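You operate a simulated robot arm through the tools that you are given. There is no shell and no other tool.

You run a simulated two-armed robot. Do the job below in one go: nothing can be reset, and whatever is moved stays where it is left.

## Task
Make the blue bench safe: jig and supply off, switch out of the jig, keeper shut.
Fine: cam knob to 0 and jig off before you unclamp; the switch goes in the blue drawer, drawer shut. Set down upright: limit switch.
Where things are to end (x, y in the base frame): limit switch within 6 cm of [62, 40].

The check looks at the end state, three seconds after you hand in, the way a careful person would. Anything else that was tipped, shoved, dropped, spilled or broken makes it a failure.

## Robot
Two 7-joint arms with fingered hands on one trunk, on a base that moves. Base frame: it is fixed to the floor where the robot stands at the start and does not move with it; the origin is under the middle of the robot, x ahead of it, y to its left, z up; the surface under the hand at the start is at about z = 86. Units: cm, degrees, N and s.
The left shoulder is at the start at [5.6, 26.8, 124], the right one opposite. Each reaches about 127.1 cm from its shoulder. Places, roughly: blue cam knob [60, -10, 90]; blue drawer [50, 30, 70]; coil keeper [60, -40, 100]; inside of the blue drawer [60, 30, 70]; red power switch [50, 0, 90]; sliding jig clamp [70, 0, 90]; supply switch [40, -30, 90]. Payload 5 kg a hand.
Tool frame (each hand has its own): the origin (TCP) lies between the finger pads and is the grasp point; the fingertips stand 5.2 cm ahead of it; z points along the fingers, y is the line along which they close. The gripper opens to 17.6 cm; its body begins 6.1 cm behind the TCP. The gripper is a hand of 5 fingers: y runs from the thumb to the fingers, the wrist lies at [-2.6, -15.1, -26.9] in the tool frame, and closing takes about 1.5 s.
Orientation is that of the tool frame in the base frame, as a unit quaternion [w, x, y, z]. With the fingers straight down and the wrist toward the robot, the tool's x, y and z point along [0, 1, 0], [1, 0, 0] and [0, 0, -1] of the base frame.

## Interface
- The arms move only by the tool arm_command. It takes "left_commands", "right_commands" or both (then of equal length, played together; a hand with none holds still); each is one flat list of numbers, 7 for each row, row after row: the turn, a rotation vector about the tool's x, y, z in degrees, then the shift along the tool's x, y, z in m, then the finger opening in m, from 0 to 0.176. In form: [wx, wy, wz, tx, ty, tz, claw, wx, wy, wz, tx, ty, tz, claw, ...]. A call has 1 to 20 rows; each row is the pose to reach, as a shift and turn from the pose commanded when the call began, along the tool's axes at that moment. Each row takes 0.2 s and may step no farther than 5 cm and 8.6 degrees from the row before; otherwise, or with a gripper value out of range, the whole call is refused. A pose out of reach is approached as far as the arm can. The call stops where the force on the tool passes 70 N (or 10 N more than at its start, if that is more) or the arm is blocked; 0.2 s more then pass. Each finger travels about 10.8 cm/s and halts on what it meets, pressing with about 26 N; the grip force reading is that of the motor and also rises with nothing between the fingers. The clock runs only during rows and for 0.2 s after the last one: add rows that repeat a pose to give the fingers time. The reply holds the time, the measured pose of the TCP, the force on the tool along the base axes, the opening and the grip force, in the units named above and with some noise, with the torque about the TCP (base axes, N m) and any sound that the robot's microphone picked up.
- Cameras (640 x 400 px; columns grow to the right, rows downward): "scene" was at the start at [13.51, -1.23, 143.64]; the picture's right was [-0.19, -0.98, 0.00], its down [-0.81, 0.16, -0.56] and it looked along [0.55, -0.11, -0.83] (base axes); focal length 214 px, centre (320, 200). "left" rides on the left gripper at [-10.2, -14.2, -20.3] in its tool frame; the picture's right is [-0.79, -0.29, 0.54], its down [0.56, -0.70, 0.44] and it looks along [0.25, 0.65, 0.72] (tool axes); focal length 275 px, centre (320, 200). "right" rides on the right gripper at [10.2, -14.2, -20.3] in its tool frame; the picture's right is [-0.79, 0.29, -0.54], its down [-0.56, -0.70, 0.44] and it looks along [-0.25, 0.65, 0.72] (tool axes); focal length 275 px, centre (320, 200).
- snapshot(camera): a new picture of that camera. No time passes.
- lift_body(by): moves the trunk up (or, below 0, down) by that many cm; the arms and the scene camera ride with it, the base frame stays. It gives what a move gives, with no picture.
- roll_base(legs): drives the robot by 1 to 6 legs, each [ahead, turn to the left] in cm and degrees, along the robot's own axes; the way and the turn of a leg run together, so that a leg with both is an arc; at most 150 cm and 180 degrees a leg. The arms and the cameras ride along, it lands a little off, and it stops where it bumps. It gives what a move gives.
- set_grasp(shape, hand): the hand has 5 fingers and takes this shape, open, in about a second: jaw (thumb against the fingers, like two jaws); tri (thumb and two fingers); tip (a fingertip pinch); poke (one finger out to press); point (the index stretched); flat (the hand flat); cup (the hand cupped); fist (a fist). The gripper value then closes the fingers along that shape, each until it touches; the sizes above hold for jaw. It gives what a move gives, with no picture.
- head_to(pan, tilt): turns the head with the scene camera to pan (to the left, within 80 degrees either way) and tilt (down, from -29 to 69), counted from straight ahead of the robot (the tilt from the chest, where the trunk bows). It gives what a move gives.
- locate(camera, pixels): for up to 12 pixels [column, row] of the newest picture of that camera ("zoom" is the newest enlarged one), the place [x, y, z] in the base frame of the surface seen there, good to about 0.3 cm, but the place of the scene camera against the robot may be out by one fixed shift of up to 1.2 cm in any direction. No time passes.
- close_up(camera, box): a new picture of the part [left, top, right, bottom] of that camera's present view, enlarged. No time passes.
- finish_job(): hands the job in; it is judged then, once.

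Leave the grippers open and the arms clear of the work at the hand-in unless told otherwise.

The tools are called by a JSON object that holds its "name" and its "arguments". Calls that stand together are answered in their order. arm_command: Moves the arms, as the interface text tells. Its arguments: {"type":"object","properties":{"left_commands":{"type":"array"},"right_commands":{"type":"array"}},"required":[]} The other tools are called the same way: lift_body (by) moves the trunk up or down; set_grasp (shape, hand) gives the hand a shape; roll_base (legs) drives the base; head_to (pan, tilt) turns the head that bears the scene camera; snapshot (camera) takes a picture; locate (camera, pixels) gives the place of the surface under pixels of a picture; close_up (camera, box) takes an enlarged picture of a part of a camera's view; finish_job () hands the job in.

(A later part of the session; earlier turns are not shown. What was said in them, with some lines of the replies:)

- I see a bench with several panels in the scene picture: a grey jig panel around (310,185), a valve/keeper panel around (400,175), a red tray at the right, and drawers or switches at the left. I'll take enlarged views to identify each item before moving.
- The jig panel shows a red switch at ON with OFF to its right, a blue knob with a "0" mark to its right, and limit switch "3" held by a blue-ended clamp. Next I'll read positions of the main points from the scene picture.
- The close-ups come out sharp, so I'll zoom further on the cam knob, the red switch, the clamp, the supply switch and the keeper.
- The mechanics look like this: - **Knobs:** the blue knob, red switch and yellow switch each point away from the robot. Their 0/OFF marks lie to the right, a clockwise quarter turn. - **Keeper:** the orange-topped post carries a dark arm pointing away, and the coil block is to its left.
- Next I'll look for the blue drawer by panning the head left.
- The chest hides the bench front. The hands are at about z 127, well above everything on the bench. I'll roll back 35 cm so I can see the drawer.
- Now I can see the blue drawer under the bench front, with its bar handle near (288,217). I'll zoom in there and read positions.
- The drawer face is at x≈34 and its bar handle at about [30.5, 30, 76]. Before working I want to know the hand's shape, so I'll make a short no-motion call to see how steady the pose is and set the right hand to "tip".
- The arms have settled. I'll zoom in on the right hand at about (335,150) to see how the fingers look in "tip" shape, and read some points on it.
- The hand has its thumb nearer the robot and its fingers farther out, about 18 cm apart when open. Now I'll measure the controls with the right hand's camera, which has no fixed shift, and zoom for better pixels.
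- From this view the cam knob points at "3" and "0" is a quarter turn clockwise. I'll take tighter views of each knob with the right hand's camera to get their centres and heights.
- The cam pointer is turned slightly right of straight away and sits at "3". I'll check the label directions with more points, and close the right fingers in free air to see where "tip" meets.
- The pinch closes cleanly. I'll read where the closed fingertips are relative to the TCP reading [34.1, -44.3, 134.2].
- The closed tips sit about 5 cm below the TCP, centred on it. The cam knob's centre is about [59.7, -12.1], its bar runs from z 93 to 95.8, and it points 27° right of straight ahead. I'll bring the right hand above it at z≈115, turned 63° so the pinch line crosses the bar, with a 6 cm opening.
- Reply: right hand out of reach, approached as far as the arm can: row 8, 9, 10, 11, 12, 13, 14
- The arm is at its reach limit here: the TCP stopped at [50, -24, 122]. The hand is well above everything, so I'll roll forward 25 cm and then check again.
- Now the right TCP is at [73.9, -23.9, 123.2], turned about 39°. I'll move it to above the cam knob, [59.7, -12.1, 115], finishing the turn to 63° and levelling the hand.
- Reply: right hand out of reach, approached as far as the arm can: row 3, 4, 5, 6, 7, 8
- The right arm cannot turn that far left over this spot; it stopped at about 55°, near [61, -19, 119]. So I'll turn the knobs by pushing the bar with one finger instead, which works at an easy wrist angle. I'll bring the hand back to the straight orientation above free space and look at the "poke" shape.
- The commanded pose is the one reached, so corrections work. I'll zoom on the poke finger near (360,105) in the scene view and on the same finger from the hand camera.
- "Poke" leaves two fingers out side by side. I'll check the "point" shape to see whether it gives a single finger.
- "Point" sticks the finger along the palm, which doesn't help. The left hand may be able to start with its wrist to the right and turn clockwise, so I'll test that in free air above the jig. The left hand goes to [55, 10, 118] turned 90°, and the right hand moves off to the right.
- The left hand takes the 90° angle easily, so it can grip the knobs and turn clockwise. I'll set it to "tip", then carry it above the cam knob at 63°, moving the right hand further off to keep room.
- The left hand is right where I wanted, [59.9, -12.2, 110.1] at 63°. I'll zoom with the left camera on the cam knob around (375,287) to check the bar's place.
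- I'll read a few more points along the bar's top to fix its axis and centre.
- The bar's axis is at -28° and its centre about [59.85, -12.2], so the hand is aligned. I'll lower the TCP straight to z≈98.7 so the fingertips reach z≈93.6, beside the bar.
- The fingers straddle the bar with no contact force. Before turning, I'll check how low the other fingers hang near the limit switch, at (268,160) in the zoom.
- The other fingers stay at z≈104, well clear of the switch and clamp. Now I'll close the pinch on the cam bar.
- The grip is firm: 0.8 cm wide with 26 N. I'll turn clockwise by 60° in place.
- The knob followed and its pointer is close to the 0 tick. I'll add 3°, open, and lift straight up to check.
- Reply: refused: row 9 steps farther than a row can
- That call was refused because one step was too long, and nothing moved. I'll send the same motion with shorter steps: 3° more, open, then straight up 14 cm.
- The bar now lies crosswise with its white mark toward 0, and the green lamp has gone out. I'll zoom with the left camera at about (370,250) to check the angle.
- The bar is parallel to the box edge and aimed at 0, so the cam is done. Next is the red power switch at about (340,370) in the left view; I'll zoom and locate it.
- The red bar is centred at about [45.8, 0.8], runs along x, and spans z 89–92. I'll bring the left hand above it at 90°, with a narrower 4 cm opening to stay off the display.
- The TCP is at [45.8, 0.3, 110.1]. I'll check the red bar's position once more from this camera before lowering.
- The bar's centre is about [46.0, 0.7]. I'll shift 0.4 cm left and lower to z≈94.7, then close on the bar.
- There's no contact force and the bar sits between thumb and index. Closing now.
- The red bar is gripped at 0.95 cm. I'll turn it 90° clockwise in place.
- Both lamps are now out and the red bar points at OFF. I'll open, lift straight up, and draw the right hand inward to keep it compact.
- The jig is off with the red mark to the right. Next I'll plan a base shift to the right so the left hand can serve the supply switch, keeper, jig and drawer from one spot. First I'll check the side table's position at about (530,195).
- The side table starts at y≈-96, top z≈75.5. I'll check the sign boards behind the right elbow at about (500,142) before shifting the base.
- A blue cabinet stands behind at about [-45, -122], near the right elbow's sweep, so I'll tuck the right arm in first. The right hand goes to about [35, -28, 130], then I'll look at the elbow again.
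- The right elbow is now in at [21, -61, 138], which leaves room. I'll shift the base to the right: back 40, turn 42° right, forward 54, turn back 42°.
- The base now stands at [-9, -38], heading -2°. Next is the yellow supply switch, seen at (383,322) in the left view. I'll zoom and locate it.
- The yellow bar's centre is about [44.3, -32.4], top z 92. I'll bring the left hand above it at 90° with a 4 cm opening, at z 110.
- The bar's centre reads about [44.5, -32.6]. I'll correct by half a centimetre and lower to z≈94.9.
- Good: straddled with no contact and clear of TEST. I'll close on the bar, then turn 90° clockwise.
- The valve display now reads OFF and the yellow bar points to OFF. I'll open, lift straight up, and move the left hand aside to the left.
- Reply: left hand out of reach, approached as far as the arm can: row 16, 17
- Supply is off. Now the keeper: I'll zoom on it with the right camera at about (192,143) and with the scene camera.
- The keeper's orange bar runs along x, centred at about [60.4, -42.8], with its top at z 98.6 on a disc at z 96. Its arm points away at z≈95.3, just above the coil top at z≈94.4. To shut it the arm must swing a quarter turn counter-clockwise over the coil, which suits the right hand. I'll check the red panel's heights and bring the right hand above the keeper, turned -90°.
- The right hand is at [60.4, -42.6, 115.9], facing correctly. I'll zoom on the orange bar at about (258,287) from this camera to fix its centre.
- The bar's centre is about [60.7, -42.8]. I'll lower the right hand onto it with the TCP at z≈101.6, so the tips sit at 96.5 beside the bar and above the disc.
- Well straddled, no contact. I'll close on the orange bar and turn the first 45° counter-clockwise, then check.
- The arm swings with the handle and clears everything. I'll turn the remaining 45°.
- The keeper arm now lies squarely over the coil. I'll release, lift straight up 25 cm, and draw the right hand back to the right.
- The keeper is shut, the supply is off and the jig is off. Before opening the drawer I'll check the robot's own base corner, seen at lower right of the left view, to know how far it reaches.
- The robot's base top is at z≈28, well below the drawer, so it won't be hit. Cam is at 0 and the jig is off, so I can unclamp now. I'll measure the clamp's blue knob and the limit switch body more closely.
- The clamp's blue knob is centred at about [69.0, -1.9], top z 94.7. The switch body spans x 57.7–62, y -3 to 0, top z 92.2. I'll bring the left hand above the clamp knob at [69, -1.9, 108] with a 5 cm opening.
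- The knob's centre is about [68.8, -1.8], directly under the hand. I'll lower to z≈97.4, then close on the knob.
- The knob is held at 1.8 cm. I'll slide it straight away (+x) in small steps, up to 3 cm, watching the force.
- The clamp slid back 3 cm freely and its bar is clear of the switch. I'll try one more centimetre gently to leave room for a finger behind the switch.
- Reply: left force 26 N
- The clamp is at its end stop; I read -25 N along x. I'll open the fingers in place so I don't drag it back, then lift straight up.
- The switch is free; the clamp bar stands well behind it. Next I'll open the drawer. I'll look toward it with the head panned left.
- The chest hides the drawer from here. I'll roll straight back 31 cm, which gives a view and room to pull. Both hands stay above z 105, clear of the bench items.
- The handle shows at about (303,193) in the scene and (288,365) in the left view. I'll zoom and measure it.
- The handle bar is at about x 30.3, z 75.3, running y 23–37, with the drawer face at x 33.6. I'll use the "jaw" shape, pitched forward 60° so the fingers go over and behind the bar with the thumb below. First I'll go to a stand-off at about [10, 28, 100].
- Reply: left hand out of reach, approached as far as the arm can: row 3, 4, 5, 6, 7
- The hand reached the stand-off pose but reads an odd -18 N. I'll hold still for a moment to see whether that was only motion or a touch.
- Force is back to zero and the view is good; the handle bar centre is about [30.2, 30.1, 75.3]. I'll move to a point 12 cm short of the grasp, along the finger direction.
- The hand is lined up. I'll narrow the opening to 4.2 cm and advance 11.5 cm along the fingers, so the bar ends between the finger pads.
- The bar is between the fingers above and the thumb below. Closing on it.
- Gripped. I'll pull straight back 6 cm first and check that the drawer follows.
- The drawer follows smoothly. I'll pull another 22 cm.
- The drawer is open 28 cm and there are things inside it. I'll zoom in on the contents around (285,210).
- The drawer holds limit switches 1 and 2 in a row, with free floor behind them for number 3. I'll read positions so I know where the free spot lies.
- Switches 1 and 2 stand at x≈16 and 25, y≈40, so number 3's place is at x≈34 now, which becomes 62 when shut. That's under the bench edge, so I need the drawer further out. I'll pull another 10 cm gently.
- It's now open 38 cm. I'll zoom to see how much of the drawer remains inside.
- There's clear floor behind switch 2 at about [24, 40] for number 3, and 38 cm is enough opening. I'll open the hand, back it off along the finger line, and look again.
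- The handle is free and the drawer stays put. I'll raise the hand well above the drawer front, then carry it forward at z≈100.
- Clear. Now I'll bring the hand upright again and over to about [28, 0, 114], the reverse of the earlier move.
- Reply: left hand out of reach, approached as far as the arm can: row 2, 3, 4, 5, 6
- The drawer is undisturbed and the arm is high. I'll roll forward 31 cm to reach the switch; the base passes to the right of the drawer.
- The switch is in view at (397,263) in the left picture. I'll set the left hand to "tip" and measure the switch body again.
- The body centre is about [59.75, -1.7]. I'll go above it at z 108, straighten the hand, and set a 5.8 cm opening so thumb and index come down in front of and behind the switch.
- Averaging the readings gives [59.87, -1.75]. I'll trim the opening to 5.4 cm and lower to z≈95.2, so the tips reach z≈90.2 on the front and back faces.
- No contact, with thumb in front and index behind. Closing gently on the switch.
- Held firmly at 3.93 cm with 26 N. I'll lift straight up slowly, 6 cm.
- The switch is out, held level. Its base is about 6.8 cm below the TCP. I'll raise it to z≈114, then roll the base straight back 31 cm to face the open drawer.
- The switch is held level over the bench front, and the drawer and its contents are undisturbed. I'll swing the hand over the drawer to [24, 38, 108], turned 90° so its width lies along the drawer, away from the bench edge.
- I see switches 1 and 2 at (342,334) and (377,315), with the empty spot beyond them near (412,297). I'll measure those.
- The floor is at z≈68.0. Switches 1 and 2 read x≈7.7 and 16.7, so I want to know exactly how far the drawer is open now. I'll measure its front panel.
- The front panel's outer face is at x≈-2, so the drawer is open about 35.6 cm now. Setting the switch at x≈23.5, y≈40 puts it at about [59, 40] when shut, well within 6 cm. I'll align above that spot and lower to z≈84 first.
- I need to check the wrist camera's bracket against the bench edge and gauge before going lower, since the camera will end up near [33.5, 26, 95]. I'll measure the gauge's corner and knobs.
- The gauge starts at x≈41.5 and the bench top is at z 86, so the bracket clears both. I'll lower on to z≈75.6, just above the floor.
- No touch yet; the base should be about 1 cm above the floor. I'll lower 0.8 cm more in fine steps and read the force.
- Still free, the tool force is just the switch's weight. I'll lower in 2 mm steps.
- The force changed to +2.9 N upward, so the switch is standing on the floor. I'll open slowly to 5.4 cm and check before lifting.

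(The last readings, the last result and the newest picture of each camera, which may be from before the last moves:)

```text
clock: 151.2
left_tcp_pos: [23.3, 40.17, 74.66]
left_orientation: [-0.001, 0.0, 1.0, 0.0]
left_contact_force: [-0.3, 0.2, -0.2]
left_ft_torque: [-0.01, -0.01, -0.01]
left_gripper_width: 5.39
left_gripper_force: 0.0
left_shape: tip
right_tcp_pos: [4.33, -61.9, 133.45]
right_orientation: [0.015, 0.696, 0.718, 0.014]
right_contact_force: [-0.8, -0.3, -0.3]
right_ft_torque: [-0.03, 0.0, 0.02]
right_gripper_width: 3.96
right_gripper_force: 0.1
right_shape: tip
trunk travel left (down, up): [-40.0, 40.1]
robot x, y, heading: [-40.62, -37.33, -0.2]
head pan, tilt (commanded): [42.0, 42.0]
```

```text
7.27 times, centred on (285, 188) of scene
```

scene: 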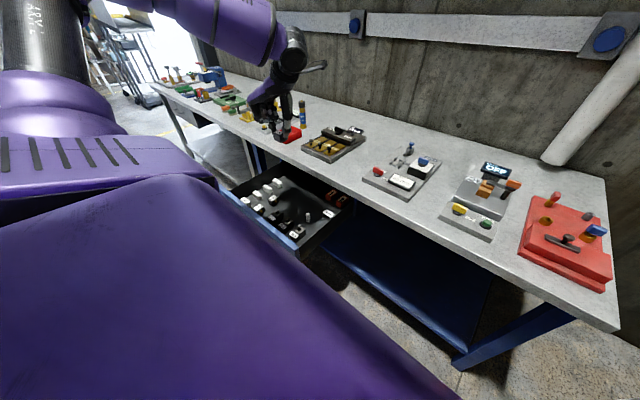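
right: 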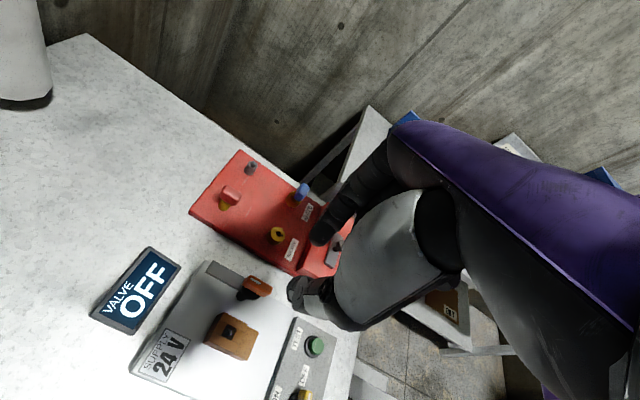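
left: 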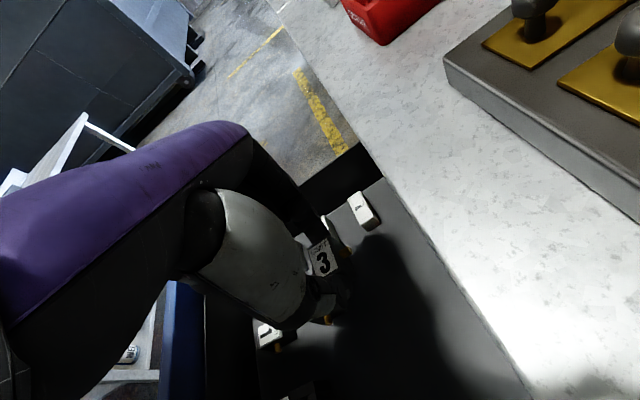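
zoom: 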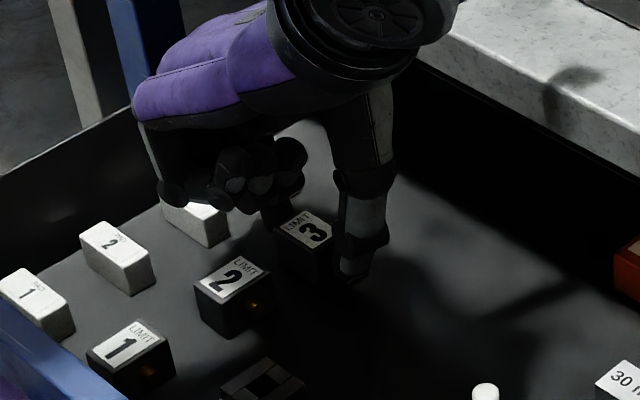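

The switch is upright and the fingers are clear of it. I'll lift straight up, gently at first, to z≈106.

{"name": "arm_command", "arguments": {"left_commands": [0, 0, 0, 0, 0, -0.01, 0.054, 0, 0, 0, 0, 0, -0.02, 0.054, 0, 0, 0, 0, 0, -0.035, 0.054, 0, 0, 0, 0, 0, -0.06, 0.054, 0, 0, 0, 0, 0, -0.095, 0.054, 0, 0, 0, 0, 0, -0.135, 0.054, 0, 0, 0, 0, 0, -0.18, 0.054, 0, 0, 0, 0, 0, -0.225, 0.054, 0, 0, 0, 0, 0, -0.27, 0.054, 0, 0, 0, 0, 0, -0.315, 0.054, 0, 0, 0, 0, 0, -0.315, 0.054]}}

{"name": "close_up", "arguments": {"camera": "scene", "box": [210, 160, 350, 265]}}

{"name": "snapshot", "arguments": {"camera": "left"}}

{"name": "locate", "arguments": {"camera": "zoom", "pixels": [[320, 120], [270, 130], [210, 165], [60, 130], [200, 220], [300, 285], [370, 335], [330, 140]]}}

```text
clock: 153.6
left_tcp_pos: [23.35, 40.22, 106.26]
left_orientation: [-0.003, 0.0, 1.0, 0.0]
left_contact_force: [1.1, 0.7, -1.6]
left_ft_torque: [-0.07, 0.06, -0.01]
left_gripper_width: 5.38
left_gripper_force: 0.1
left_shape: tip
right_tcp_pos: [4.28, -61.88, 133.37]
right_orientation: [0.014, 0.696, 0.718, 0.013]
right_contact_force: [0.0, 0.7, 0.2]
right_ft_torque: [-0.12, 0.09, 0.02]
right_gripper_width: 3.97
right_gripper_force: 0.1
right_shape: tip
trunk travel left (down, up): [-40.0, 40.1]
robot x, y, heading: [-40.39, -37.78, -0.2]
head pan, tilt (commanded): [42.0, 42.0]
```

```text
3.81 times, centred on (280, 212) of scene
```

zoom: 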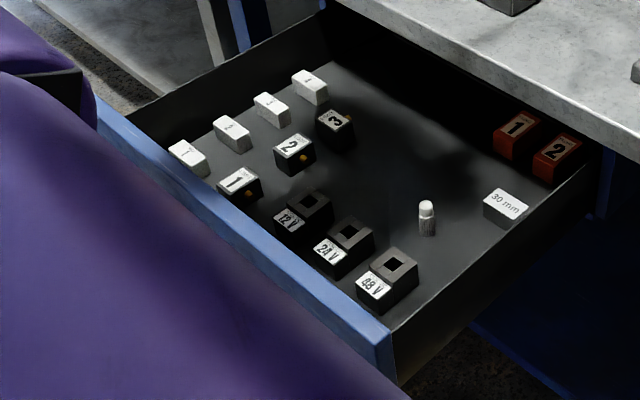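

```text
taken
```

left: 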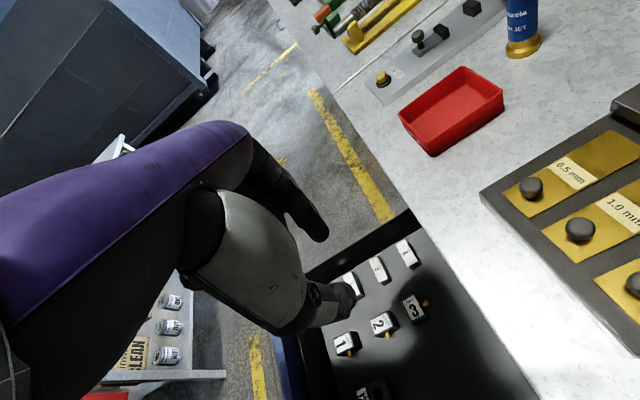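

```text
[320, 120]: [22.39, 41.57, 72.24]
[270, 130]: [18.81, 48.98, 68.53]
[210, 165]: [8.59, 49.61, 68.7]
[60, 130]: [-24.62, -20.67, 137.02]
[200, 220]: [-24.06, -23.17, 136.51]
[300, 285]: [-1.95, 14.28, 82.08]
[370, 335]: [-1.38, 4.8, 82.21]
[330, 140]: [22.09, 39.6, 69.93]
```

Switch 3 stands upright behind number 2 and nothing else was touched. Now I'll close the drawer by taking its handle again, going back the way I came: first upright at [27.5, 0, 113].

{"name": "arm_command", "arguments": {"left_commands": [0, 0, 8.18, -0.0038, -0.0365, -0.0061, 0.054, 0, 0, 16.36, -0.0075, -0.0731, -0.0122, 0.054, 0, 0, 24.55, -0.0113, -0.1096, -0.0183, 0.054, 0, 0, 32.73, -0.0151, -0.1462, -0.0244, 0.054, 0, 0, 40.91, -0.0189, -0.1827, -0.0305, 0.054, 0, 0, 49.09, -0.0226, -0.2193, -0.0365, 0.054, 0, 0, 57.27, -0.0264, -0.2558, -0.0426, 0.054, 0, 0, 65.45, -0.0302, -0.2924, -0.0487, 0.054, 0, 0, 73.64, -0.034, -0.3289, -0.0548, 0.054, 0, 0, 81.82, -0.0377, -0.3655, -0.0609, 0.054, 0, 0, 90, -0.0415, -0.402, -0.067, 0.054, 0, 0, 90, -0.0415, -0.402, -0.067, 0.054]}}

{"name": "set_grasp", "arguments": {"hand": "left", "shape": "jaw"}}

{"name": "close_up", "arguments": {"camera": "scene", "box": [210, 160, 350, 265]}}

{"name": "snapshot", "arguments": {"camera": "left"}}

```text
clock: 156.2
left_tcp_pos: [27.61, 0.17, 112.73]
left_orientation: [-0.001, 0.707, 0.707, -0.002]
left_contact_force: [-0.4, 2.2, -0.9]
left_ft_torque: [-0.14, -0.04, 0.0]
left_gripper_width: 5.37
left_gripper_force: 0.0
left_shape: tip
right_tcp_pos: [4.22, -61.88, 133.39]
right_orientation: [0.015, 0.697, 0.717, 0.013]
right_contact_force: [0.0, 1.3, 0.3]
right_ft_torque: [-0.09, -0.04, -0.01]
right_gripper_width: 3.97
right_gripper_force: 0.1
right_shape: tip
trunk travel left (down, up): [-40.0, 40.1]
robot x, y, heading: [-40.12, -37.4, -0.1]
head pan, tilt (commanded): [42.0, 42.0]
```

```text
clock: 157.1
left_tcp_pos: [27.77, 0.08, 112.72]
left_orientation: [-0.002, 0.706, 0.708, -0.002]
left_contact_force: [0.0, 1.4, -0.8]
left_ft_torque: [0.01, -0.04, 0.02]
left_gripper_width: 17.56
left_gripper_force: 0.0
left_shape: jaw
right_tcp_pos: [4.17, -62.03, 133.5]
right_orientation: [0.016, 0.696, 0.717, 0.013]
right_contact_force: [-0.4, 0.8, 0.0]
right_ft_torque: [-0.01, -0.01, -0.02]
right_gripper_width: 4.01
right_gripper_force: 0.1
right_shape: tip
trunk travel left (down, up): [-40.0, 40.1]
robot x, y, heading: [-40.23, -37.73, -0.3]
head pan, tilt (commanded): [42.0, 42.0]
```

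```text
3.81 times, centred on (280, 212) of scene
```

zoom: 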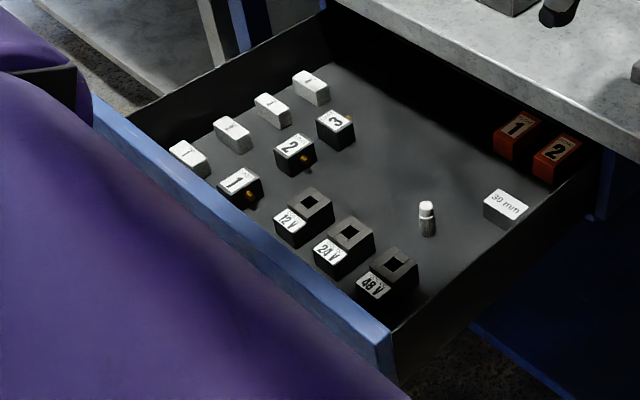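

```text
taken
```

left: 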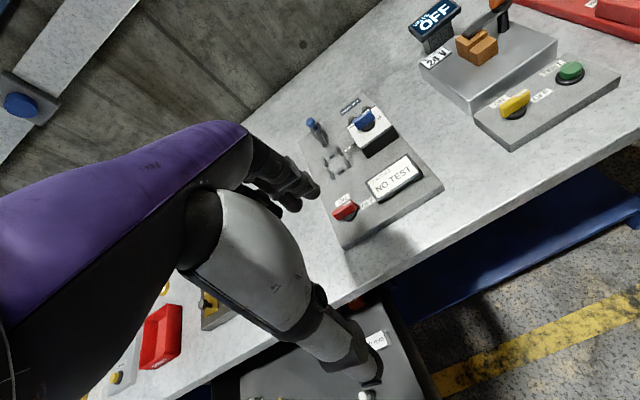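

All fine in the drawer. I'll pitch the hand forward 60° and go to [10, 28, 100] above the drawer, the same pose I used before.

{"name": "arm_command", "arguments": {"left_commands": [-6.7, 0, 0, 0.031, -0.0197, 0.0142, 0.07, -13.4, 0, 0, 0.062, -0.0394, 0.0284, 0.07, -20.1, 0, 0, 0.093, -0.0591, 0.0427, 0.07, -26.8, 0, 0, 0.124, -0.0788, 0.0569, 0.07, -33.5, 0, 0, 0.155, -0.0985, 0.0711, 0.07, -40.2, 0, 0, 0.186, -0.1182, 0.0853, 0.07, -46.9, 0, 0, 0.217, -0.1379, 0.0996, 0.07, -53.6, 0, 0, 0.248, -0.1576, 0.1138, 0.07, -60.3, 0, 0, 0.279, -0.1773, 0.128, 0.07, -60.3, 0, 0, 0.279, -0.1773, 0.128, 0.07, -60.3, 0, 0, 0.279, -0.1773, 0.128, 0.07]}}

{"name": "snapshot", "arguments": {"camera": "scene"}}

{"name": "snapshot", "arguments": {"camera": "left"}}

```text
clock: 159.5
left_tcp_pos: [9.93, 27.87, 100.14]
left_orientation: [0.355, 0.613, 0.611, 0.354]
left_contact_force: [-0.7, -0.1, 0.5]
left_ft_torque: [0.01, -0.02, 0.07]
left_gripper_width: 7.01
left_gripper_force: 0.1
left_shape: jaw
left hand out of reach, approached as far as the arm can: row 4, 5, 6, 7
right_tcp_pos: [4.14, -62.1, 133.39]
right_orientation: [0.016, 0.697, 0.717, 0.013]
right_contact_force: [-0.7, -0.4, -0.1]
right_ft_torque: [0.05, -0.05, -0.05]
right_gripper_width: 3.97
right_gripper_force: 0.1
right_shape: tip
trunk travel left (down, up): [-40.0, 40.1]
robot x, y, heading: [-40.32, -37.58, -0.4]
head pan, tilt (commanded): [42.0, 42.0]
```

```text
taken
```

scene: 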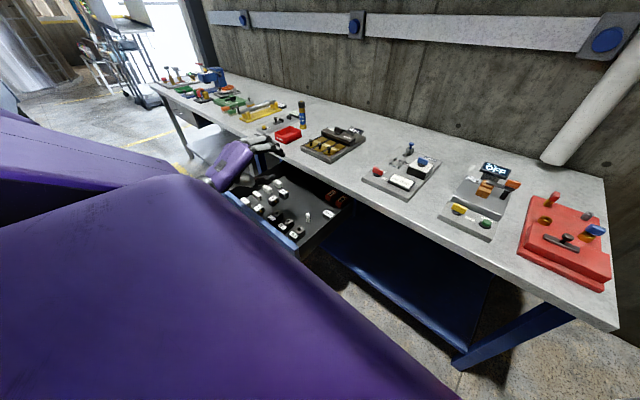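

```text
taken
```

left: 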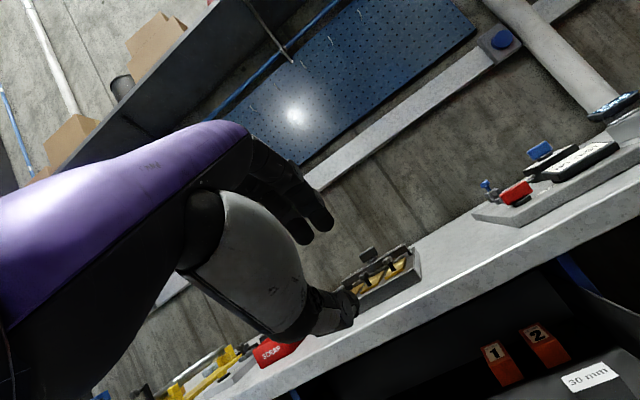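

Now back at z 100 to x≈-20, then down in front of the drawer panel to z≈83.

{"name": "arm_command", "arguments": {"left_commands": [0, 0, 0, 0.0031, -0.0214, -0.037, 0.065, 0, 0, 0, 0.0063, -0.0427, -0.074, 0.065, 0, 0, 0, 0.0094, -0.0641, -0.111, 0.065, 0, 0, 0, 0.0126, -0.0854, -0.148, 0.065, 0, 0, 0, 0.0157, -0.1068, -0.185, 0.065, 0, 0, 0, 0.0189, -0.1281, -0.222, 0.065, 0, 0, 0, 0.022, -0.1495, -0.259, 0.065, 0, 0, 0, 0.022, -0.1863, -0.2378, 0.065, 0, 0, 0, 0.022, -0.2231, -0.2165, 0.065, 0, 0, 0, 0.022, -0.2599, -0.1953, 0.065, 0, 0, 0, 0.022, -0.2967, -0.174, 0.065, 0, 0, 0, 0.022, -0.2967, -0.174, 0.065]}}

{"name": "snapshot", "arguments": {"camera": "scene"}}

{"name": "snapshot", "arguments": {"camera": "left"}}

```text
clock: 162.1
left_tcp_pos: [-19.96, 30.43, 83.51]
left_orientation: [0.354, 0.612, 0.612, 0.355]
left_contact_force: [1.0, 1.0, -0.5]
left_ft_torque: [0.01, 0.03, -0.02]
left_gripper_width: 6.5
left_gripper_force: 0.1
left_shape: jaw
right_tcp_pos: [4.29, -62.03, 133.43]
right_orientation: [0.015, 0.696, 0.717, 0.013]
right_contact_force: [0.8, 0.2, -0.4]
right_ft_torque: [0.07, 0.02, 0.0]
right_gripper_width: 3.97
right_gripper_force: 0.0
right_shape: tip
trunk travel left (down, up): [-40.0, 40.1]
robot x, y, heading: [-40.18, -37.43, -0.2]
head pan, tilt (commanded): [42.0, 42.0]
```

```text
taken
```

scene: 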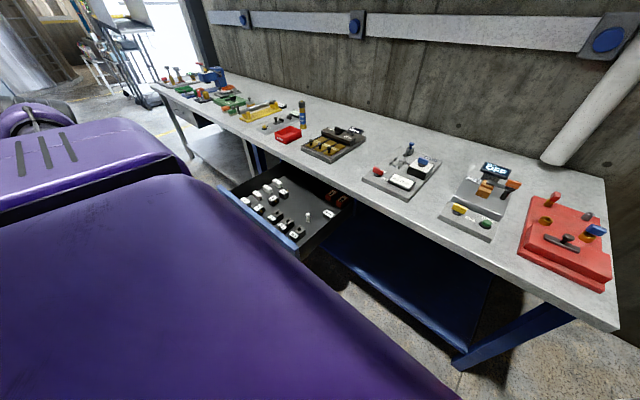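

```text
taken
```

left: 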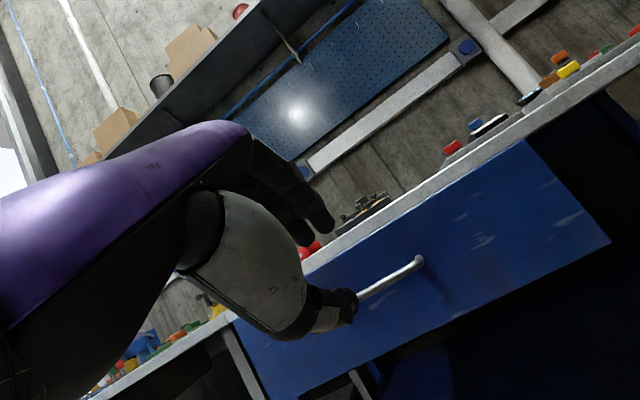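

The hand is in front of the panel again. I'll measure the handle, seen at about (392,277), and the panel face.

{"name": "close_up", "arguments": {"camera": "left", "box": [340, 240, 440, 310]}}

{"name": "locate", "arguments": {"camera": "zoom", "pixels": [[200, 280], [300, 230], [380, 185], [450, 140], [440, 95], [300, 120], [400, 260], [250, 255], [350, 205], [200, 200]]}}

```text
5.71 times, centred on (390, 275) of left
```

zoom: 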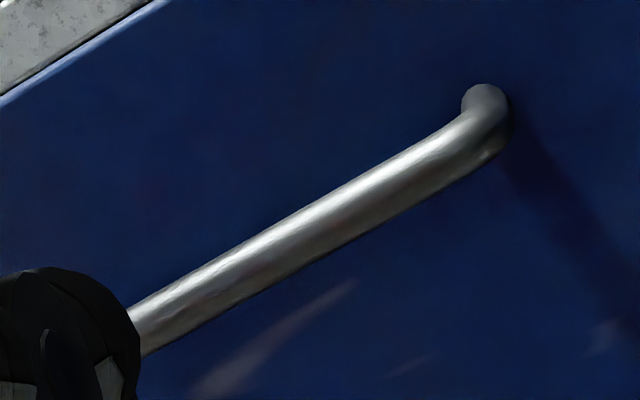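

```text
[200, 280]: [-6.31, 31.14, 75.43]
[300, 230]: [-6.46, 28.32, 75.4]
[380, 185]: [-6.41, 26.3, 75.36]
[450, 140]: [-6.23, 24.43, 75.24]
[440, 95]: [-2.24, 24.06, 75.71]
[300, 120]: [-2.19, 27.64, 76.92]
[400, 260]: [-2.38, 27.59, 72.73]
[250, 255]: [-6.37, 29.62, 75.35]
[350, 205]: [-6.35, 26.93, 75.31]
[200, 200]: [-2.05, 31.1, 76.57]
```

The bar is now at x≈-5.9 and the panel face at x≈-2.2, open about 36 cm. So the switch ends at about [59.2, 40]. I'll narrow the fingers and advance onto the handle.

{"name": "arm_command", "arguments": {"left_commands": [0, 0, 0, 0, 0, 0.02, 0.042, 0, 0, 0, -0.001, 0, 0.045, 0.042, 0, 0, 0, -0.002, 0, 0.07, 0.042, 0, 0, 0, -0.002, 0.0005, 0.095, 0.042, 0, 0, 0, -0.002, 0.0005, 0.11, 0.042, 0, 0, 0, -0.002, 0.0005, 0.1225, 0.042, 0, 0, 0, -0.002, 0.0005, 0.1225, 0.042]}}

{"name": "close_up", "arguments": {"camera": "left", "box": [200, 140, 480, 360]}}

```text
clock: 163.7
left_tcp_pos: [-9.36, 29.97, 77.2]
left_orientation: [0.353, 0.612, 0.612, 0.355]
left_contact_force: [0.3, -0.4, 0.9]
left_ft_torque: [-0.02, 0.01, 0.01]
left_gripper_width: 4.25
left_gripper_force: 0.0
left_shape: jaw
right_tcp_pos: [4.22, -62.03, 133.37]
right_orientation: [0.015, 0.696, 0.717, 0.013]
right_contact_force: [-0.1, 0.4, -0.5]
right_ft_torque: [0.01, -0.01, -0.04]
right_gripper_width: 3.98
right_gripper_force: 0.0
right_shape: tip
trunk travel left (down, up): [-40.0, 40.1]
robot x, y, heading: [-40.13, -37.4, -0.4]
head pan, tilt (commanded): [42.0, 42.0]
```

```text
1.82 times, centred on (340, 250) of left
```

zoom: 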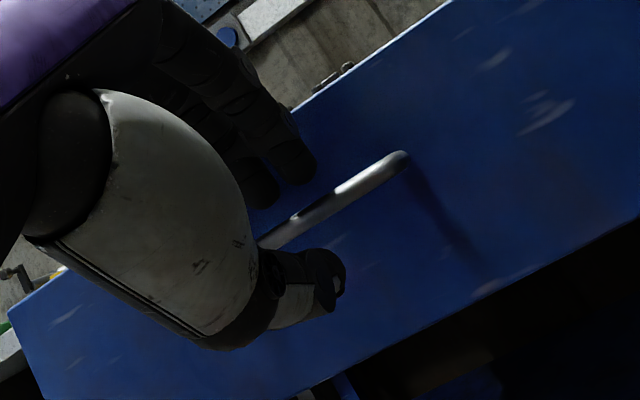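

Same placement as before. I'll close on the bar.

{"name": "arm_command", "arguments": {"left_commands": [0, 0, 0, 0, 0, 0, 0.02, 0, 0, 0, 0, 0, 0, 0.0, 0, 0, 0, 0, 0, 0, 0.0, 0, 0, 0, 0, 0, 0, 0.0, 0, 0, 0, 0, 0, 0, 0.0]}}

```text
clock: 164.9
left_tcp_pos: [-9.48, 29.99, 77.14]
left_orientation: [0.354, 0.612, 0.612, 0.355]
left_contact_force: [-0.3, -0.5, -1.4]
left_ft_torque: [0.11, 0.04, -0.05]
left_gripper_width: 0.61
left_gripper_force: 25.8
left_shape: jaw
right_tcp_pos: [4.34, -62.02, 133.36]
right_orientation: [0.015, 0.697, 0.717, 0.013]
right_contact_force: [0.0, 1.4, 0.2]
right_ft_torque: [0.02, -0.01, 0.0]
right_gripper_width: 3.95
right_gripper_force: 0.2
right_shape: tip
trunk travel left (down, up): [-40.0, 40.1]
robot x, y, heading: [-40.05, -37.36, 0.1]
head pan, tilt (commanded): [42.0, 42.0]
```

The handle is held. I'll push in slowly with a gentle start, about 15 cm for this call, so the standing switch isn't jolted.

{"name": "arm_command", "arguments": {"left_commands": [0, 0, 0, 0, 0.001, 0.0017, 0.0, 0, 0, 0, 0, 0.003, 0.0052, 0.0, 0, 0, 0, 0, 0.006, 0.0104, 0.0, 0, 0, 0, 0, 0.01, 0.0173, 0.0, 0, 0, 0, 0, 0.014, 0.0242, 0.0, 0, 0, 0, 0, 0.018, 0.0312, 0.0, 0, 0, 0, 0, 0.022, 0.0381, 0.0, 0, 0, 0, 0, 0.026, 0.045, 0.0, 0, 0, 0, 0, 0.03, 0.052, 0.0, 0, 0, 0, 0, 0.034, 0.0589, 0.0, 0, 0, 0, 0, 0.038, 0.0658, 0.0, 0, 0, 0, 0, 0.042, 0.0727, 0.0, 0, 0, 0, 0, 0.046, 0.0797, 0.0, 0, 0, 0, 0, 0.05, 0.0866, 0.0, 0, 0, 0, 0, 0.054, 0.0935, 0.0, 0, 0, 0, 0, 0.058, 0.1005, 0.0, 0, 0, 0, 0, 0.062, 0.1074, 0.0, 0, 0, 0, 0, 0.0655, 0.1134, 0.0, 0, 0, 0, 0, 0.068, 0.1178, 0.0, 0, 0, 0, 0, 0.069, 0.1195, 0.0]}}

{"name": "close_up", "arguments": {"camera": "scene", "box": [210, 140, 360, 265]}}

```text
clock: 169.1
left_tcp_pos: [4.34, 29.84, 77.14]
left_orientation: [0.354, 0.612, 0.612, 0.355]
left_contact_force: [-0.4, -3.8, 2.9]
left_ft_torque: [0.14, -0.1, -0.18]
left_gripper_width: 0.58
left_gripper_force: 25.5
left_shape: jaw
right_tcp_pos: [4.29, -62.02, 133.38]
right_orientation: [0.015, 0.696, 0.718, 0.013]
right_contact_force: [0.4, 0.8, 0.1]
right_ft_torque: [-0.01, -0.01, 0.02]
right_gripper_width: 3.95
right_gripper_force: 0.0
right_shape: tip
trunk travel left (down, up): [-40.0, 40.1]
robot x, y, heading: [-39.91, -37.4, -0.1]
head pan, tilt (commanded): [42.0, 42.0]
```

```text
3.20 times, centred on (285, 202) of scene
```

zoom: 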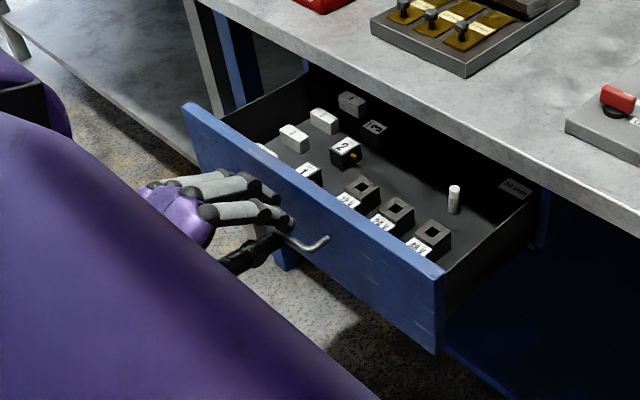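

The drawer moves smoothly and switch 3 is still upright. I'll push another 15 cm.

{"name": "arm_command", "arguments": {"left_commands": [0, 0, 0, 0, 0.001, 0.0017, 0.0, 0, 0, 0, 0, 0.003, 0.0052, 0.0, 0, 0, 0, 0, 0.006, 0.0104, 0.0, 0, 0, 0, 0, 0.01, 0.0173, 0.0, 0, 0, 0, 0, 0.014, 0.0242, 0.0, 0, 0, 0, 0, 0.018, 0.0312, 0.0, 0, 0, 0, 0, 0.022, 0.0381, 0.0, 0, 0, 0, 0, 0.026, 0.045, 0.0, 0, 0, 0, 0, 0.03, 0.052, 0.0, 0, 0, 0, 0, 0.034, 0.0589, 0.0, 0, 0, 0, 0, 0.038, 0.0658, 0.0, 0, 0, 0, 0, 0.042, 0.0727, 0.0, 0, 0, 0, 0, 0.046, 0.0797, 0.0, 0, 0, 0, 0, 0.05, 0.0866, 0.0, 0, 0, 0, 0, 0.054, 0.0935, 0.0, 0, 0, 0, 0, 0.058, 0.1005, 0.0, 0, 0, 0, 0, 0.062, 0.1074, 0.0, 0, 0, 0, 0, 0.066, 0.1143, 0.0, 0, 0, 0, 0, 0.0695, 0.1204, 0.0, 0, 0, 0, 0, 0.072, 0.1247, 0.0]}}

{"name": "close_up", "arguments": {"camera": "scene", "box": [210, 140, 360, 265]}}

```text
clock: 173.3
left_tcp_pos: [18.88, 29.97, 77.14]
left_orientation: [0.354, 0.612, 0.612, 0.355]
left_contact_force: [0.8, -9.6, -0.7]
left_ft_torque: [0.01, -0.03, -0.39]
left_gripper_width: 0.58
left_gripper_force: 26.1
left_shape: jaw
right_tcp_pos: [4.28, -62.0, 133.46]
right_orientation: [0.015, 0.696, 0.718, 0.013]
right_contact_force: [-0.5, 0.1, 0.1]
right_ft_torque: [0.0, -0.04, 0.03]
right_gripper_width: 3.97
right_gripper_force: 0.1
right_shape: tip
trunk travel left (down, up): [-40.0, 40.1]
robot x, y, heading: [-40.05, -37.92, -0.2]
head pan, tilt (commanded): [42.0, 42.0]
```

```text
3.20 times, centred on (285, 202) of scene
```

zoom: 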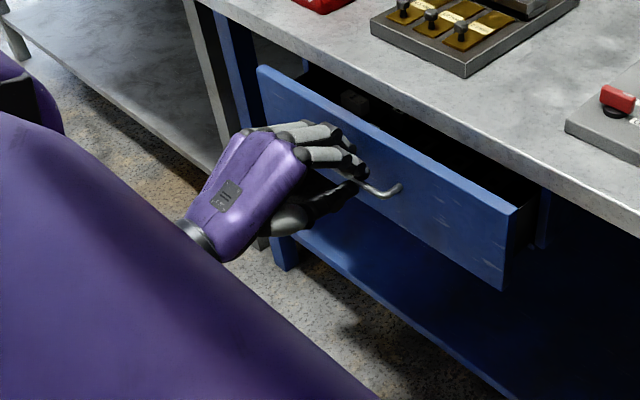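

About 7.5 cm remain. I'll push the rest slowly and ease off near the end.

{"name": "arm_command", "arguments": {"left_commands": [0, 0, 0, 0, 0.001, 0.0017, 0.0, 0, 0, 0, 0, 0.003, 0.0052, 0.0, 0, 0, 0, 0, 0.006, 0.0104, 0.0, 0, 0, 0, 0, 0.009, 0.0156, 0.0, 0, 0, 0, 0, 0.012, 0.0208, 0.0, 0, 0, 0, 0, 0.015, 0.026, 0.0, 0, 0, 0, 0, 0.018, 0.0312, 0.0, 0, 0, 0, 0, 0.021, 0.0364, 0.0, 0, 0, 0, 0, 0.024, 0.0416, 0.0, 0, 0, 0, 0, 0.027, 0.0468, 0.0, 0, 0, 0, 0, 0.03, 0.052, 0.0, 0, 0, 0, 0, 0.032, 0.0554, 0.0, 0, 0, 0, 0, 0.034, 0.0589, 0.0, 0, 0, 0, 0, 0.0355, 0.0615, 0.0, 0, 0, 0, 0, 0.037, 0.0641, 0.0, 0, 0, 0, 0, 0.038, 0.0658, 0.0, 0, 0, 0, 0, 0.039, 0.0675, 0.0]}}

{"name": "close_up", "arguments": {"camera": "scene", "box": [210, 140, 360, 265]}}

{"name": "close_up", "arguments": {"camera": "left", "box": [160, 100, 520, 360]}}

```text
clock: 176.9
left_tcp_pos: [26.39, 29.87, 77.21]
left_orientation: [0.354, 0.612, 0.612, 0.355]
left_contact_force: [-7.3, -8.8, 3.1]
left_ft_torque: [0.02, 0.04, -0.37]
left_gripper_width: 0.61
left_gripper_force: 26.1
left_shape: jaw
right_tcp_pos: [4.19, -61.92, 133.43]
right_orientation: [0.015, 0.696, 0.718, 0.013]
right_contact_force: [-0.3, 0.1, -1.4]
right_ft_torque: [0.05, -0.04, 0.01]
right_gripper_width: 3.99
right_gripper_force: 0.1
right_shape: tip
trunk travel left (down, up): [-40.0, 40.1]
robot x, y, heading: [-39.88, -37.5, -0.4]
head pan, tilt (commanded): [42.0, 42.0]
```

```text
3.20 times, centred on (285, 202) of scene
```

zoom: 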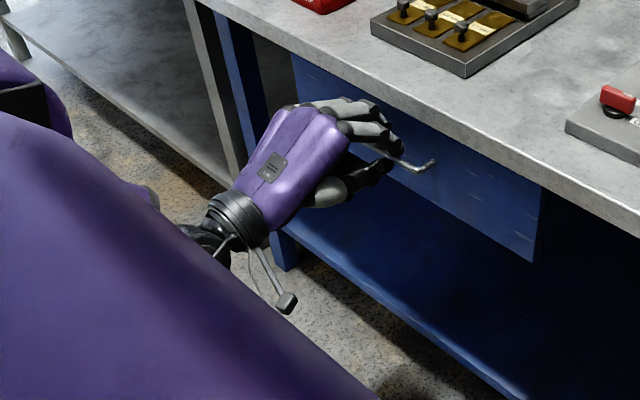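

```text
1.54 times, centred on (340, 230) of left
```

zoom: 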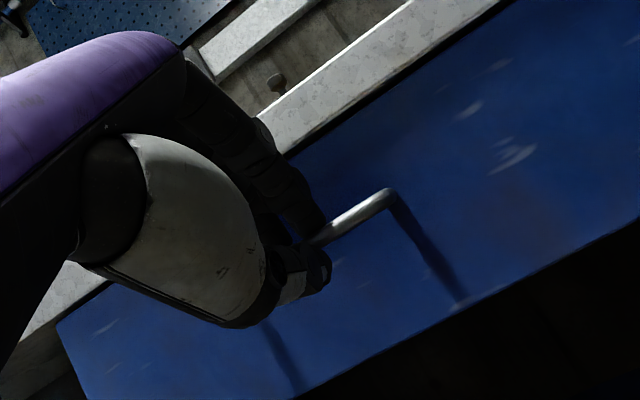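

The drawer looks shut, with -7 N resistance along x. I'll check the face position against its original x≈33.6.

{"name": "locate", "arguments": {"camera": "left", "pixels": [[400, 180], [460, 140], [440, 260], [380, 300], [500, 230], [300, 120], [250, 320]]}}

{"name": "arm_command", "arguments": {"left_commands": [0, 0, 0, 0, 0.001, 0.0017, 0.0, 0, 0, 0, 0, 0.002, 0.0035, 0.0, 0, 0, 0, 0, 0.003, 0.0052, 0.0]}}

{"name": "snapshot", "arguments": {"camera": "left"}}

{"name": "locate", "arguments": {"camera": "left", "pixels": [[400, 180], [460, 140], [440, 260], [380, 300], [500, 230], [300, 120], [250, 320]]}}

```text
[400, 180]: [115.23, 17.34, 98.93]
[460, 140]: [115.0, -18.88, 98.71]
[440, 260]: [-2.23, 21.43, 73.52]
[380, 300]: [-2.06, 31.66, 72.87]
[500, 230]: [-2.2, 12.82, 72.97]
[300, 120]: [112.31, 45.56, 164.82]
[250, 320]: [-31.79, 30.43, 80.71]
```

```text
clock: 177.7
left_tcp_pos: [26.8, 29.91, 77.23]
left_orientation: [0.354, 0.612, 0.612, 0.354]
left_contact_force: [-56.5, -6.3, 11.9]
left_ft_torque: [0.03, 0.95, -0.13]
left_gripper_width: 0.88
left_gripper_force: 26.0
left_shape: jaw
right_tcp_pos: [3.95, -61.95, 133.55]
right_orientation: [0.016, 0.696, 0.717, 0.013]
right_contact_force: [-0.4, -0.5, -0.8]
right_ft_torque: [-0.03, 0.02, -0.01]
right_gripper_width: 3.98
right_gripper_force: 0.0
right_shape: tip
trunk travel left (down, up): [-40.0, 40.1]
robot x, y, heading: [-40.08, -37.57, 0.0]
head pan, tilt (commanded): [42.0, 42.0]
```

```text
taken
```

left: 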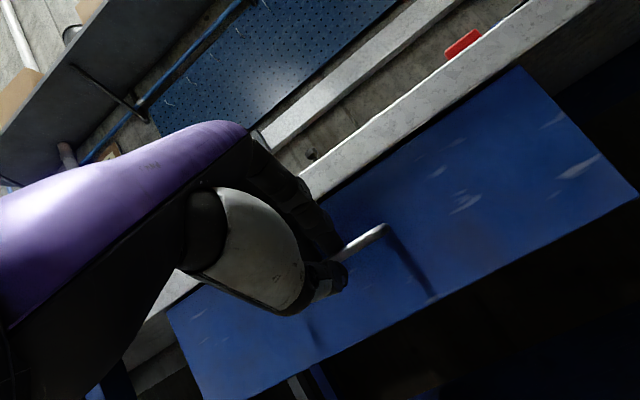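

```text
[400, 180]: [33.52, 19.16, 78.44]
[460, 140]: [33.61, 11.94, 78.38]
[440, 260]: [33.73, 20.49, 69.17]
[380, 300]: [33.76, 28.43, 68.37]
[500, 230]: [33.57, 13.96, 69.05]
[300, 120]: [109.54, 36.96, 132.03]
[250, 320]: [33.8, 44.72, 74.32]
```

The face is back at x≈33.6 and the push met the stop at -56 N, so the drawer is fully shut. I'll open the fingers in place and then back off along the finger line.

{"name": "arm_command", "arguments": {"left_commands": [0, 0, 0, 0, 0, 0, 0.03, 0, 0, 0, 0, 0, 0, 0.06, 0, 0, 0, 0, 0, 0, 0.06, 0, 0, 0, 0, 0, 0, 0.06, 0, 0, 0, 0, 0, -0.02, 0.06, 0, 0, 0, 0, 0, -0.045, 0.06, 0, 0, 0, 0, 0, -0.075, 0.06, 0, 0, 0, 0, 0, -0.11, 0.06, 0, 0, 0, 0, 0, -0.11, 0.06]}}

{"name": "close_up", "arguments": {"camera": "scene", "box": [210, 140, 360, 265]}}

{"name": "snapshot", "arguments": {"camera": "left"}}

{"name": "locate", "arguments": {"camera": "left", "pixels": [[400, 280], [460, 240], [440, 330], [500, 230], [550, 180], [330, 330]]}}

```text
clock: 179.7
left_tcp_pos: [17.43, 29.95, 82.34]
left_orientation: [0.354, 0.612, 0.612, 0.355]
left_contact_force: [-1.4, 0.4, -0.6]
left_ft_torque: [0.01, -0.03, -0.01]
left_gripper_width: 5.96
left_gripper_force: 0.0
left_shape: jaw
right_tcp_pos: [4.2, -61.91, 133.44]
right_orientation: [0.016, 0.696, 0.718, 0.013]
right_contact_force: [-0.2, 1.1, -0.4]
right_ft_torque: [-0.07, 0.01, 0.01]
right_gripper_width: 3.98
right_gripper_force: 0.1
right_shape: tip
trunk travel left (down, up): [-40.0, 40.1]
robot x, y, heading: [-39.7, -37.2, -0.1]
head pan, tilt (commanded): [42.0, 42.0]
```

```text
3.20 times, centred on (285, 202) of scene
```

zoom: 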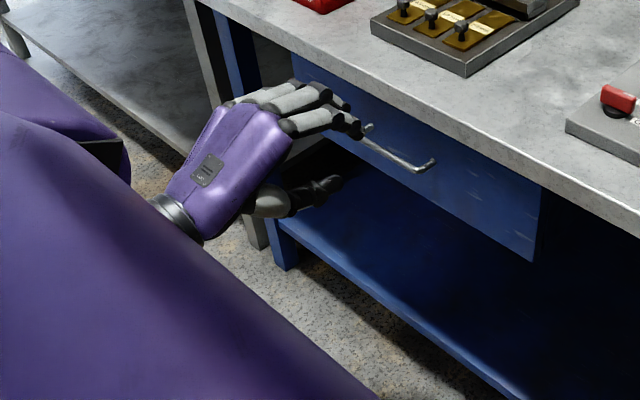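

```text
taken
```

left: 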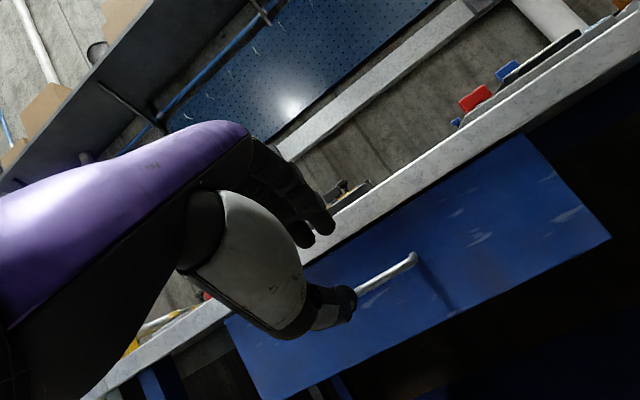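

```text
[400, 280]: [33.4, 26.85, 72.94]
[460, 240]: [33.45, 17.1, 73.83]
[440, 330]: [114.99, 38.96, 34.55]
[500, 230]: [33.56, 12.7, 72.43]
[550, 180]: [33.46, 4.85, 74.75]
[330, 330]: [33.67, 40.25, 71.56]
```

The drawer stayed shut at x≈33.5. I'll draw the left hand back and up away from the bench, and open both hands wide.

{"name": "arm_command", "arguments": {"left_commands": [0, 0, 0, 0, -0.0125, -0.0217, 0.08, 0, 0, 0, 0, -0.025, -0.0433, 0.08, 0, 0, 0, 0, -0.0375, -0.065, 0.08, 0, 0, 0, 0, -0.05, -0.0866, 0.08, 0, 0, 0, 0, -0.0625, -0.1083, 0.08, 0, 0, 0, 0, -0.0365, -0.1233, 0.12, 0, 0, 0, 0, -0.0105, -0.1383, 0.15, 0, 0, 0, 0, 0.0155, -0.1533, 0.17, 0, 0, 0, 0, 0.0415, -0.1683, 0.17, 0, 0, 0, 0, 0.0415, -0.1683, 0.17, 0, 0, 0, 0, 0.0415, -0.1683, 0.17], "right_commands": [0, 0, 0, 0, 0, 0, 0.06, 0, 0, 0, 0, 0, 0, 0.08, 0, 0, 0, 0, 0, 0, 0.1, 0, 0, 0, 0, 0, 0, 0.12, 0, 0, 0, 0, 0, 0, 0.14, 0, 0, 0, 0, 0, 0, 0.16, 0, 0, 0, 0, 0, 0, 0.17, 0, 0, 0, 0, 0, 0, 0.17, 0, 0, 0, 0, 0, 0, 0.17, 0, 0, 0, 0, 0, 0, 0.17, 0, 0, 0, 0, 0, 0, 0.17]}}

{"name": "head_to", "arguments": {"pan": 20, "tilt": 35}}

{"name": "snapshot", "arguments": {"camera": "scene"}}

```text
clock: 182.1
left_tcp_pos: [4.97, 29.9, 94.86]
left_orientation: [0.353, 0.612, 0.612, 0.354]
left_contact_force: [0.9, -1.1, 0.4]
left_ft_torque: [0.07, 0.01, 0.05]
left_gripper_width: 16.96
left_gripper_force: 0.1
left_shape: jaw
right_tcp_pos: [4.19, -62.15, 133.35]
right_orientation: [0.015, 0.697, 0.717, 0.013]
right_contact_force: [-0.8, -0.2, -0.5]
right_ft_torque: [0.06, -0.03, -0.01]
right_gripper_width: 16.97
right_gripper_force: 0.0
right_shape: tip
trunk travel left (down, up): [-40.0, 40.1]
robot x, y, heading: [-40.55, -37.74, -0.1]
head pan, tilt (commanded): [42.0, 42.0]
```

```text
clock: 183.0
left_tcp_pos: [5.09, 29.9, 94.69]
left_orientation: [0.354, 0.612, 0.612, 0.354]
left_contact_force: [0.5, -0.2, 0.5]
left_ft_torque: [0.02, 0.04, 0.01]
left_gripper_width: 16.98
left_gripper_force: 0.0
left_shape: jaw
right_tcp_pos: [4.17, -62.01, 133.41]
right_orientation: [0.016, 0.696, 0.718, 0.013]
right_contact_force: [0.3, 0.0, -0.7]
right_ft_torque: [0.03, -0.04, -0.02]
right_gripper_width: 17.0
right_gripper_force: 0.1
right_shape: tip
trunk travel left (down, up): [-40.0, 40.1]
robot x, y, heading: [-39.88, -37.67, -0.3]
head pan, tilt (commanded): [20.0, 35.0]
```

```text
taken
```

scene: 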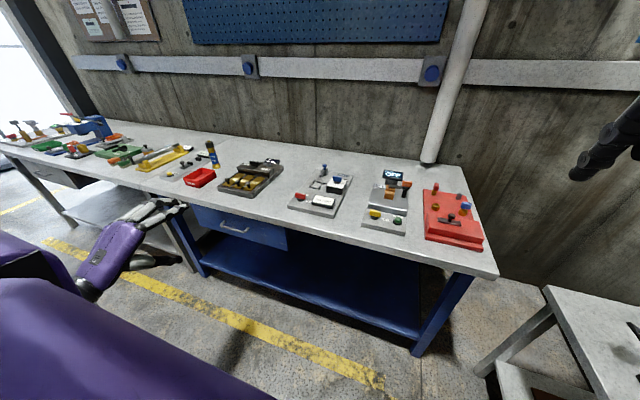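

Everything is in view. I'll zoom in for a last check of the jig, the supply and keeper, the drawer, and the neighbouring items.

{"name": "close_up", "arguments": {"camera": "scene", "box": [280, 155, 360, 220]}}

{"name": "close_up", "arguments": {"camera": "scene", "box": [350, 160, 490, 255]}}

{"name": "close_up", "arguments": {"camera": "scene", "box": [120, 120, 300, 260]}}

```text
6.15 times, centred on (320, 188) of scene
```

zoom: 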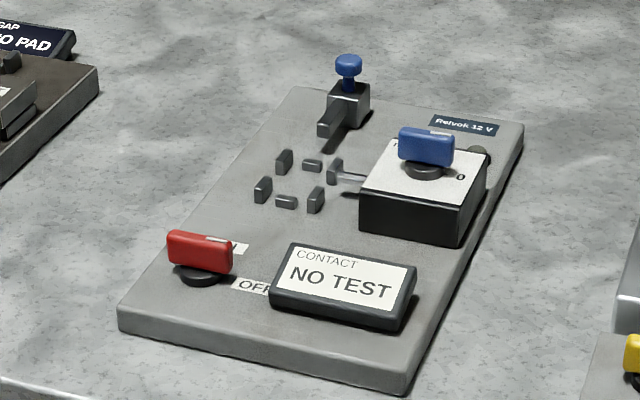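

```text
4.21 times, centred on (420, 208) of scene
```

zoom: 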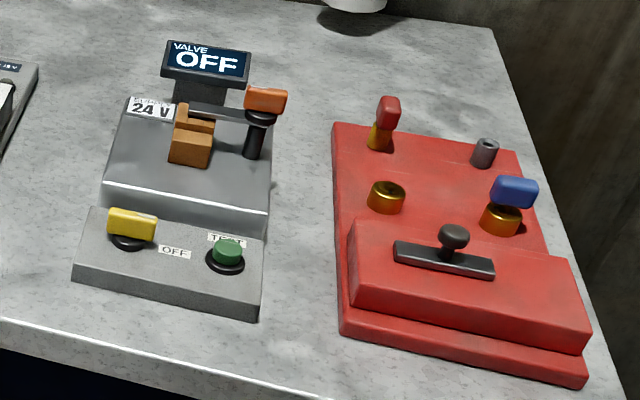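

```text
2.86 times, centred on (210, 190) of scene
```

zoom: 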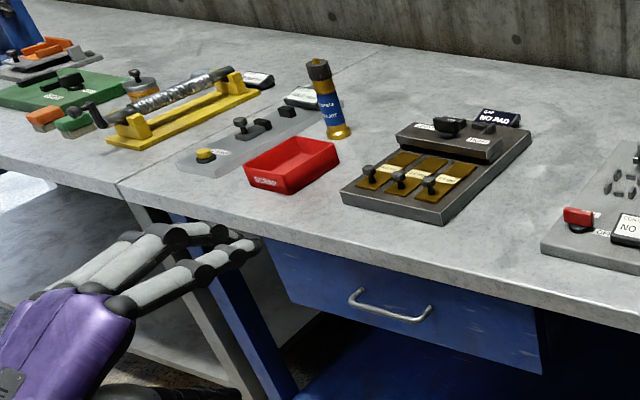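

The final check shows:
- **Jig:** cam at 0, power switch at OFF, lamps out, clamp drawn back, and the jig empty.
- **Supply and keeper:** supply at OFF, display reads OFF, and the keeper arm lies over the coil.
- **Drawer:** shut, with switch 3 inside. It was upright when I last saw it during the slow close; I can't see inside now.
- **Other items:** where they were, nothing tipped.
- **Hands:** both open and clear of the bench.

I'm handing the job in.

{"name": "finish_job", "arguments": {}}

```text
The job is handed in.
```

The blue bench is made safe and the job is handed in. The result of the check isn't back yet.

- **Jig:** I set the cam knob to 0 and switched the jig off, then slid the clamp back. The lamps are out and the jig is empty.
- **Supply and keeper:** The supply switch is at OFF and the valve display reads OFF. The keeper arm lies over the coil.
- **Limit switch:** I stood switch 3 upright in the blue drawer behind switch 2 and closed the drawer slowly until it met its stop. By my measurements it is at about [59, 40], roughly 3 cm from the target.

Switch 3 was upright partway through closing the drawer. I couldn't see it after that and did not reopen the drawer to check.

Nothing else on the bench looked moved or tipped in the last pictures. Both hands are open and clear of the bench.
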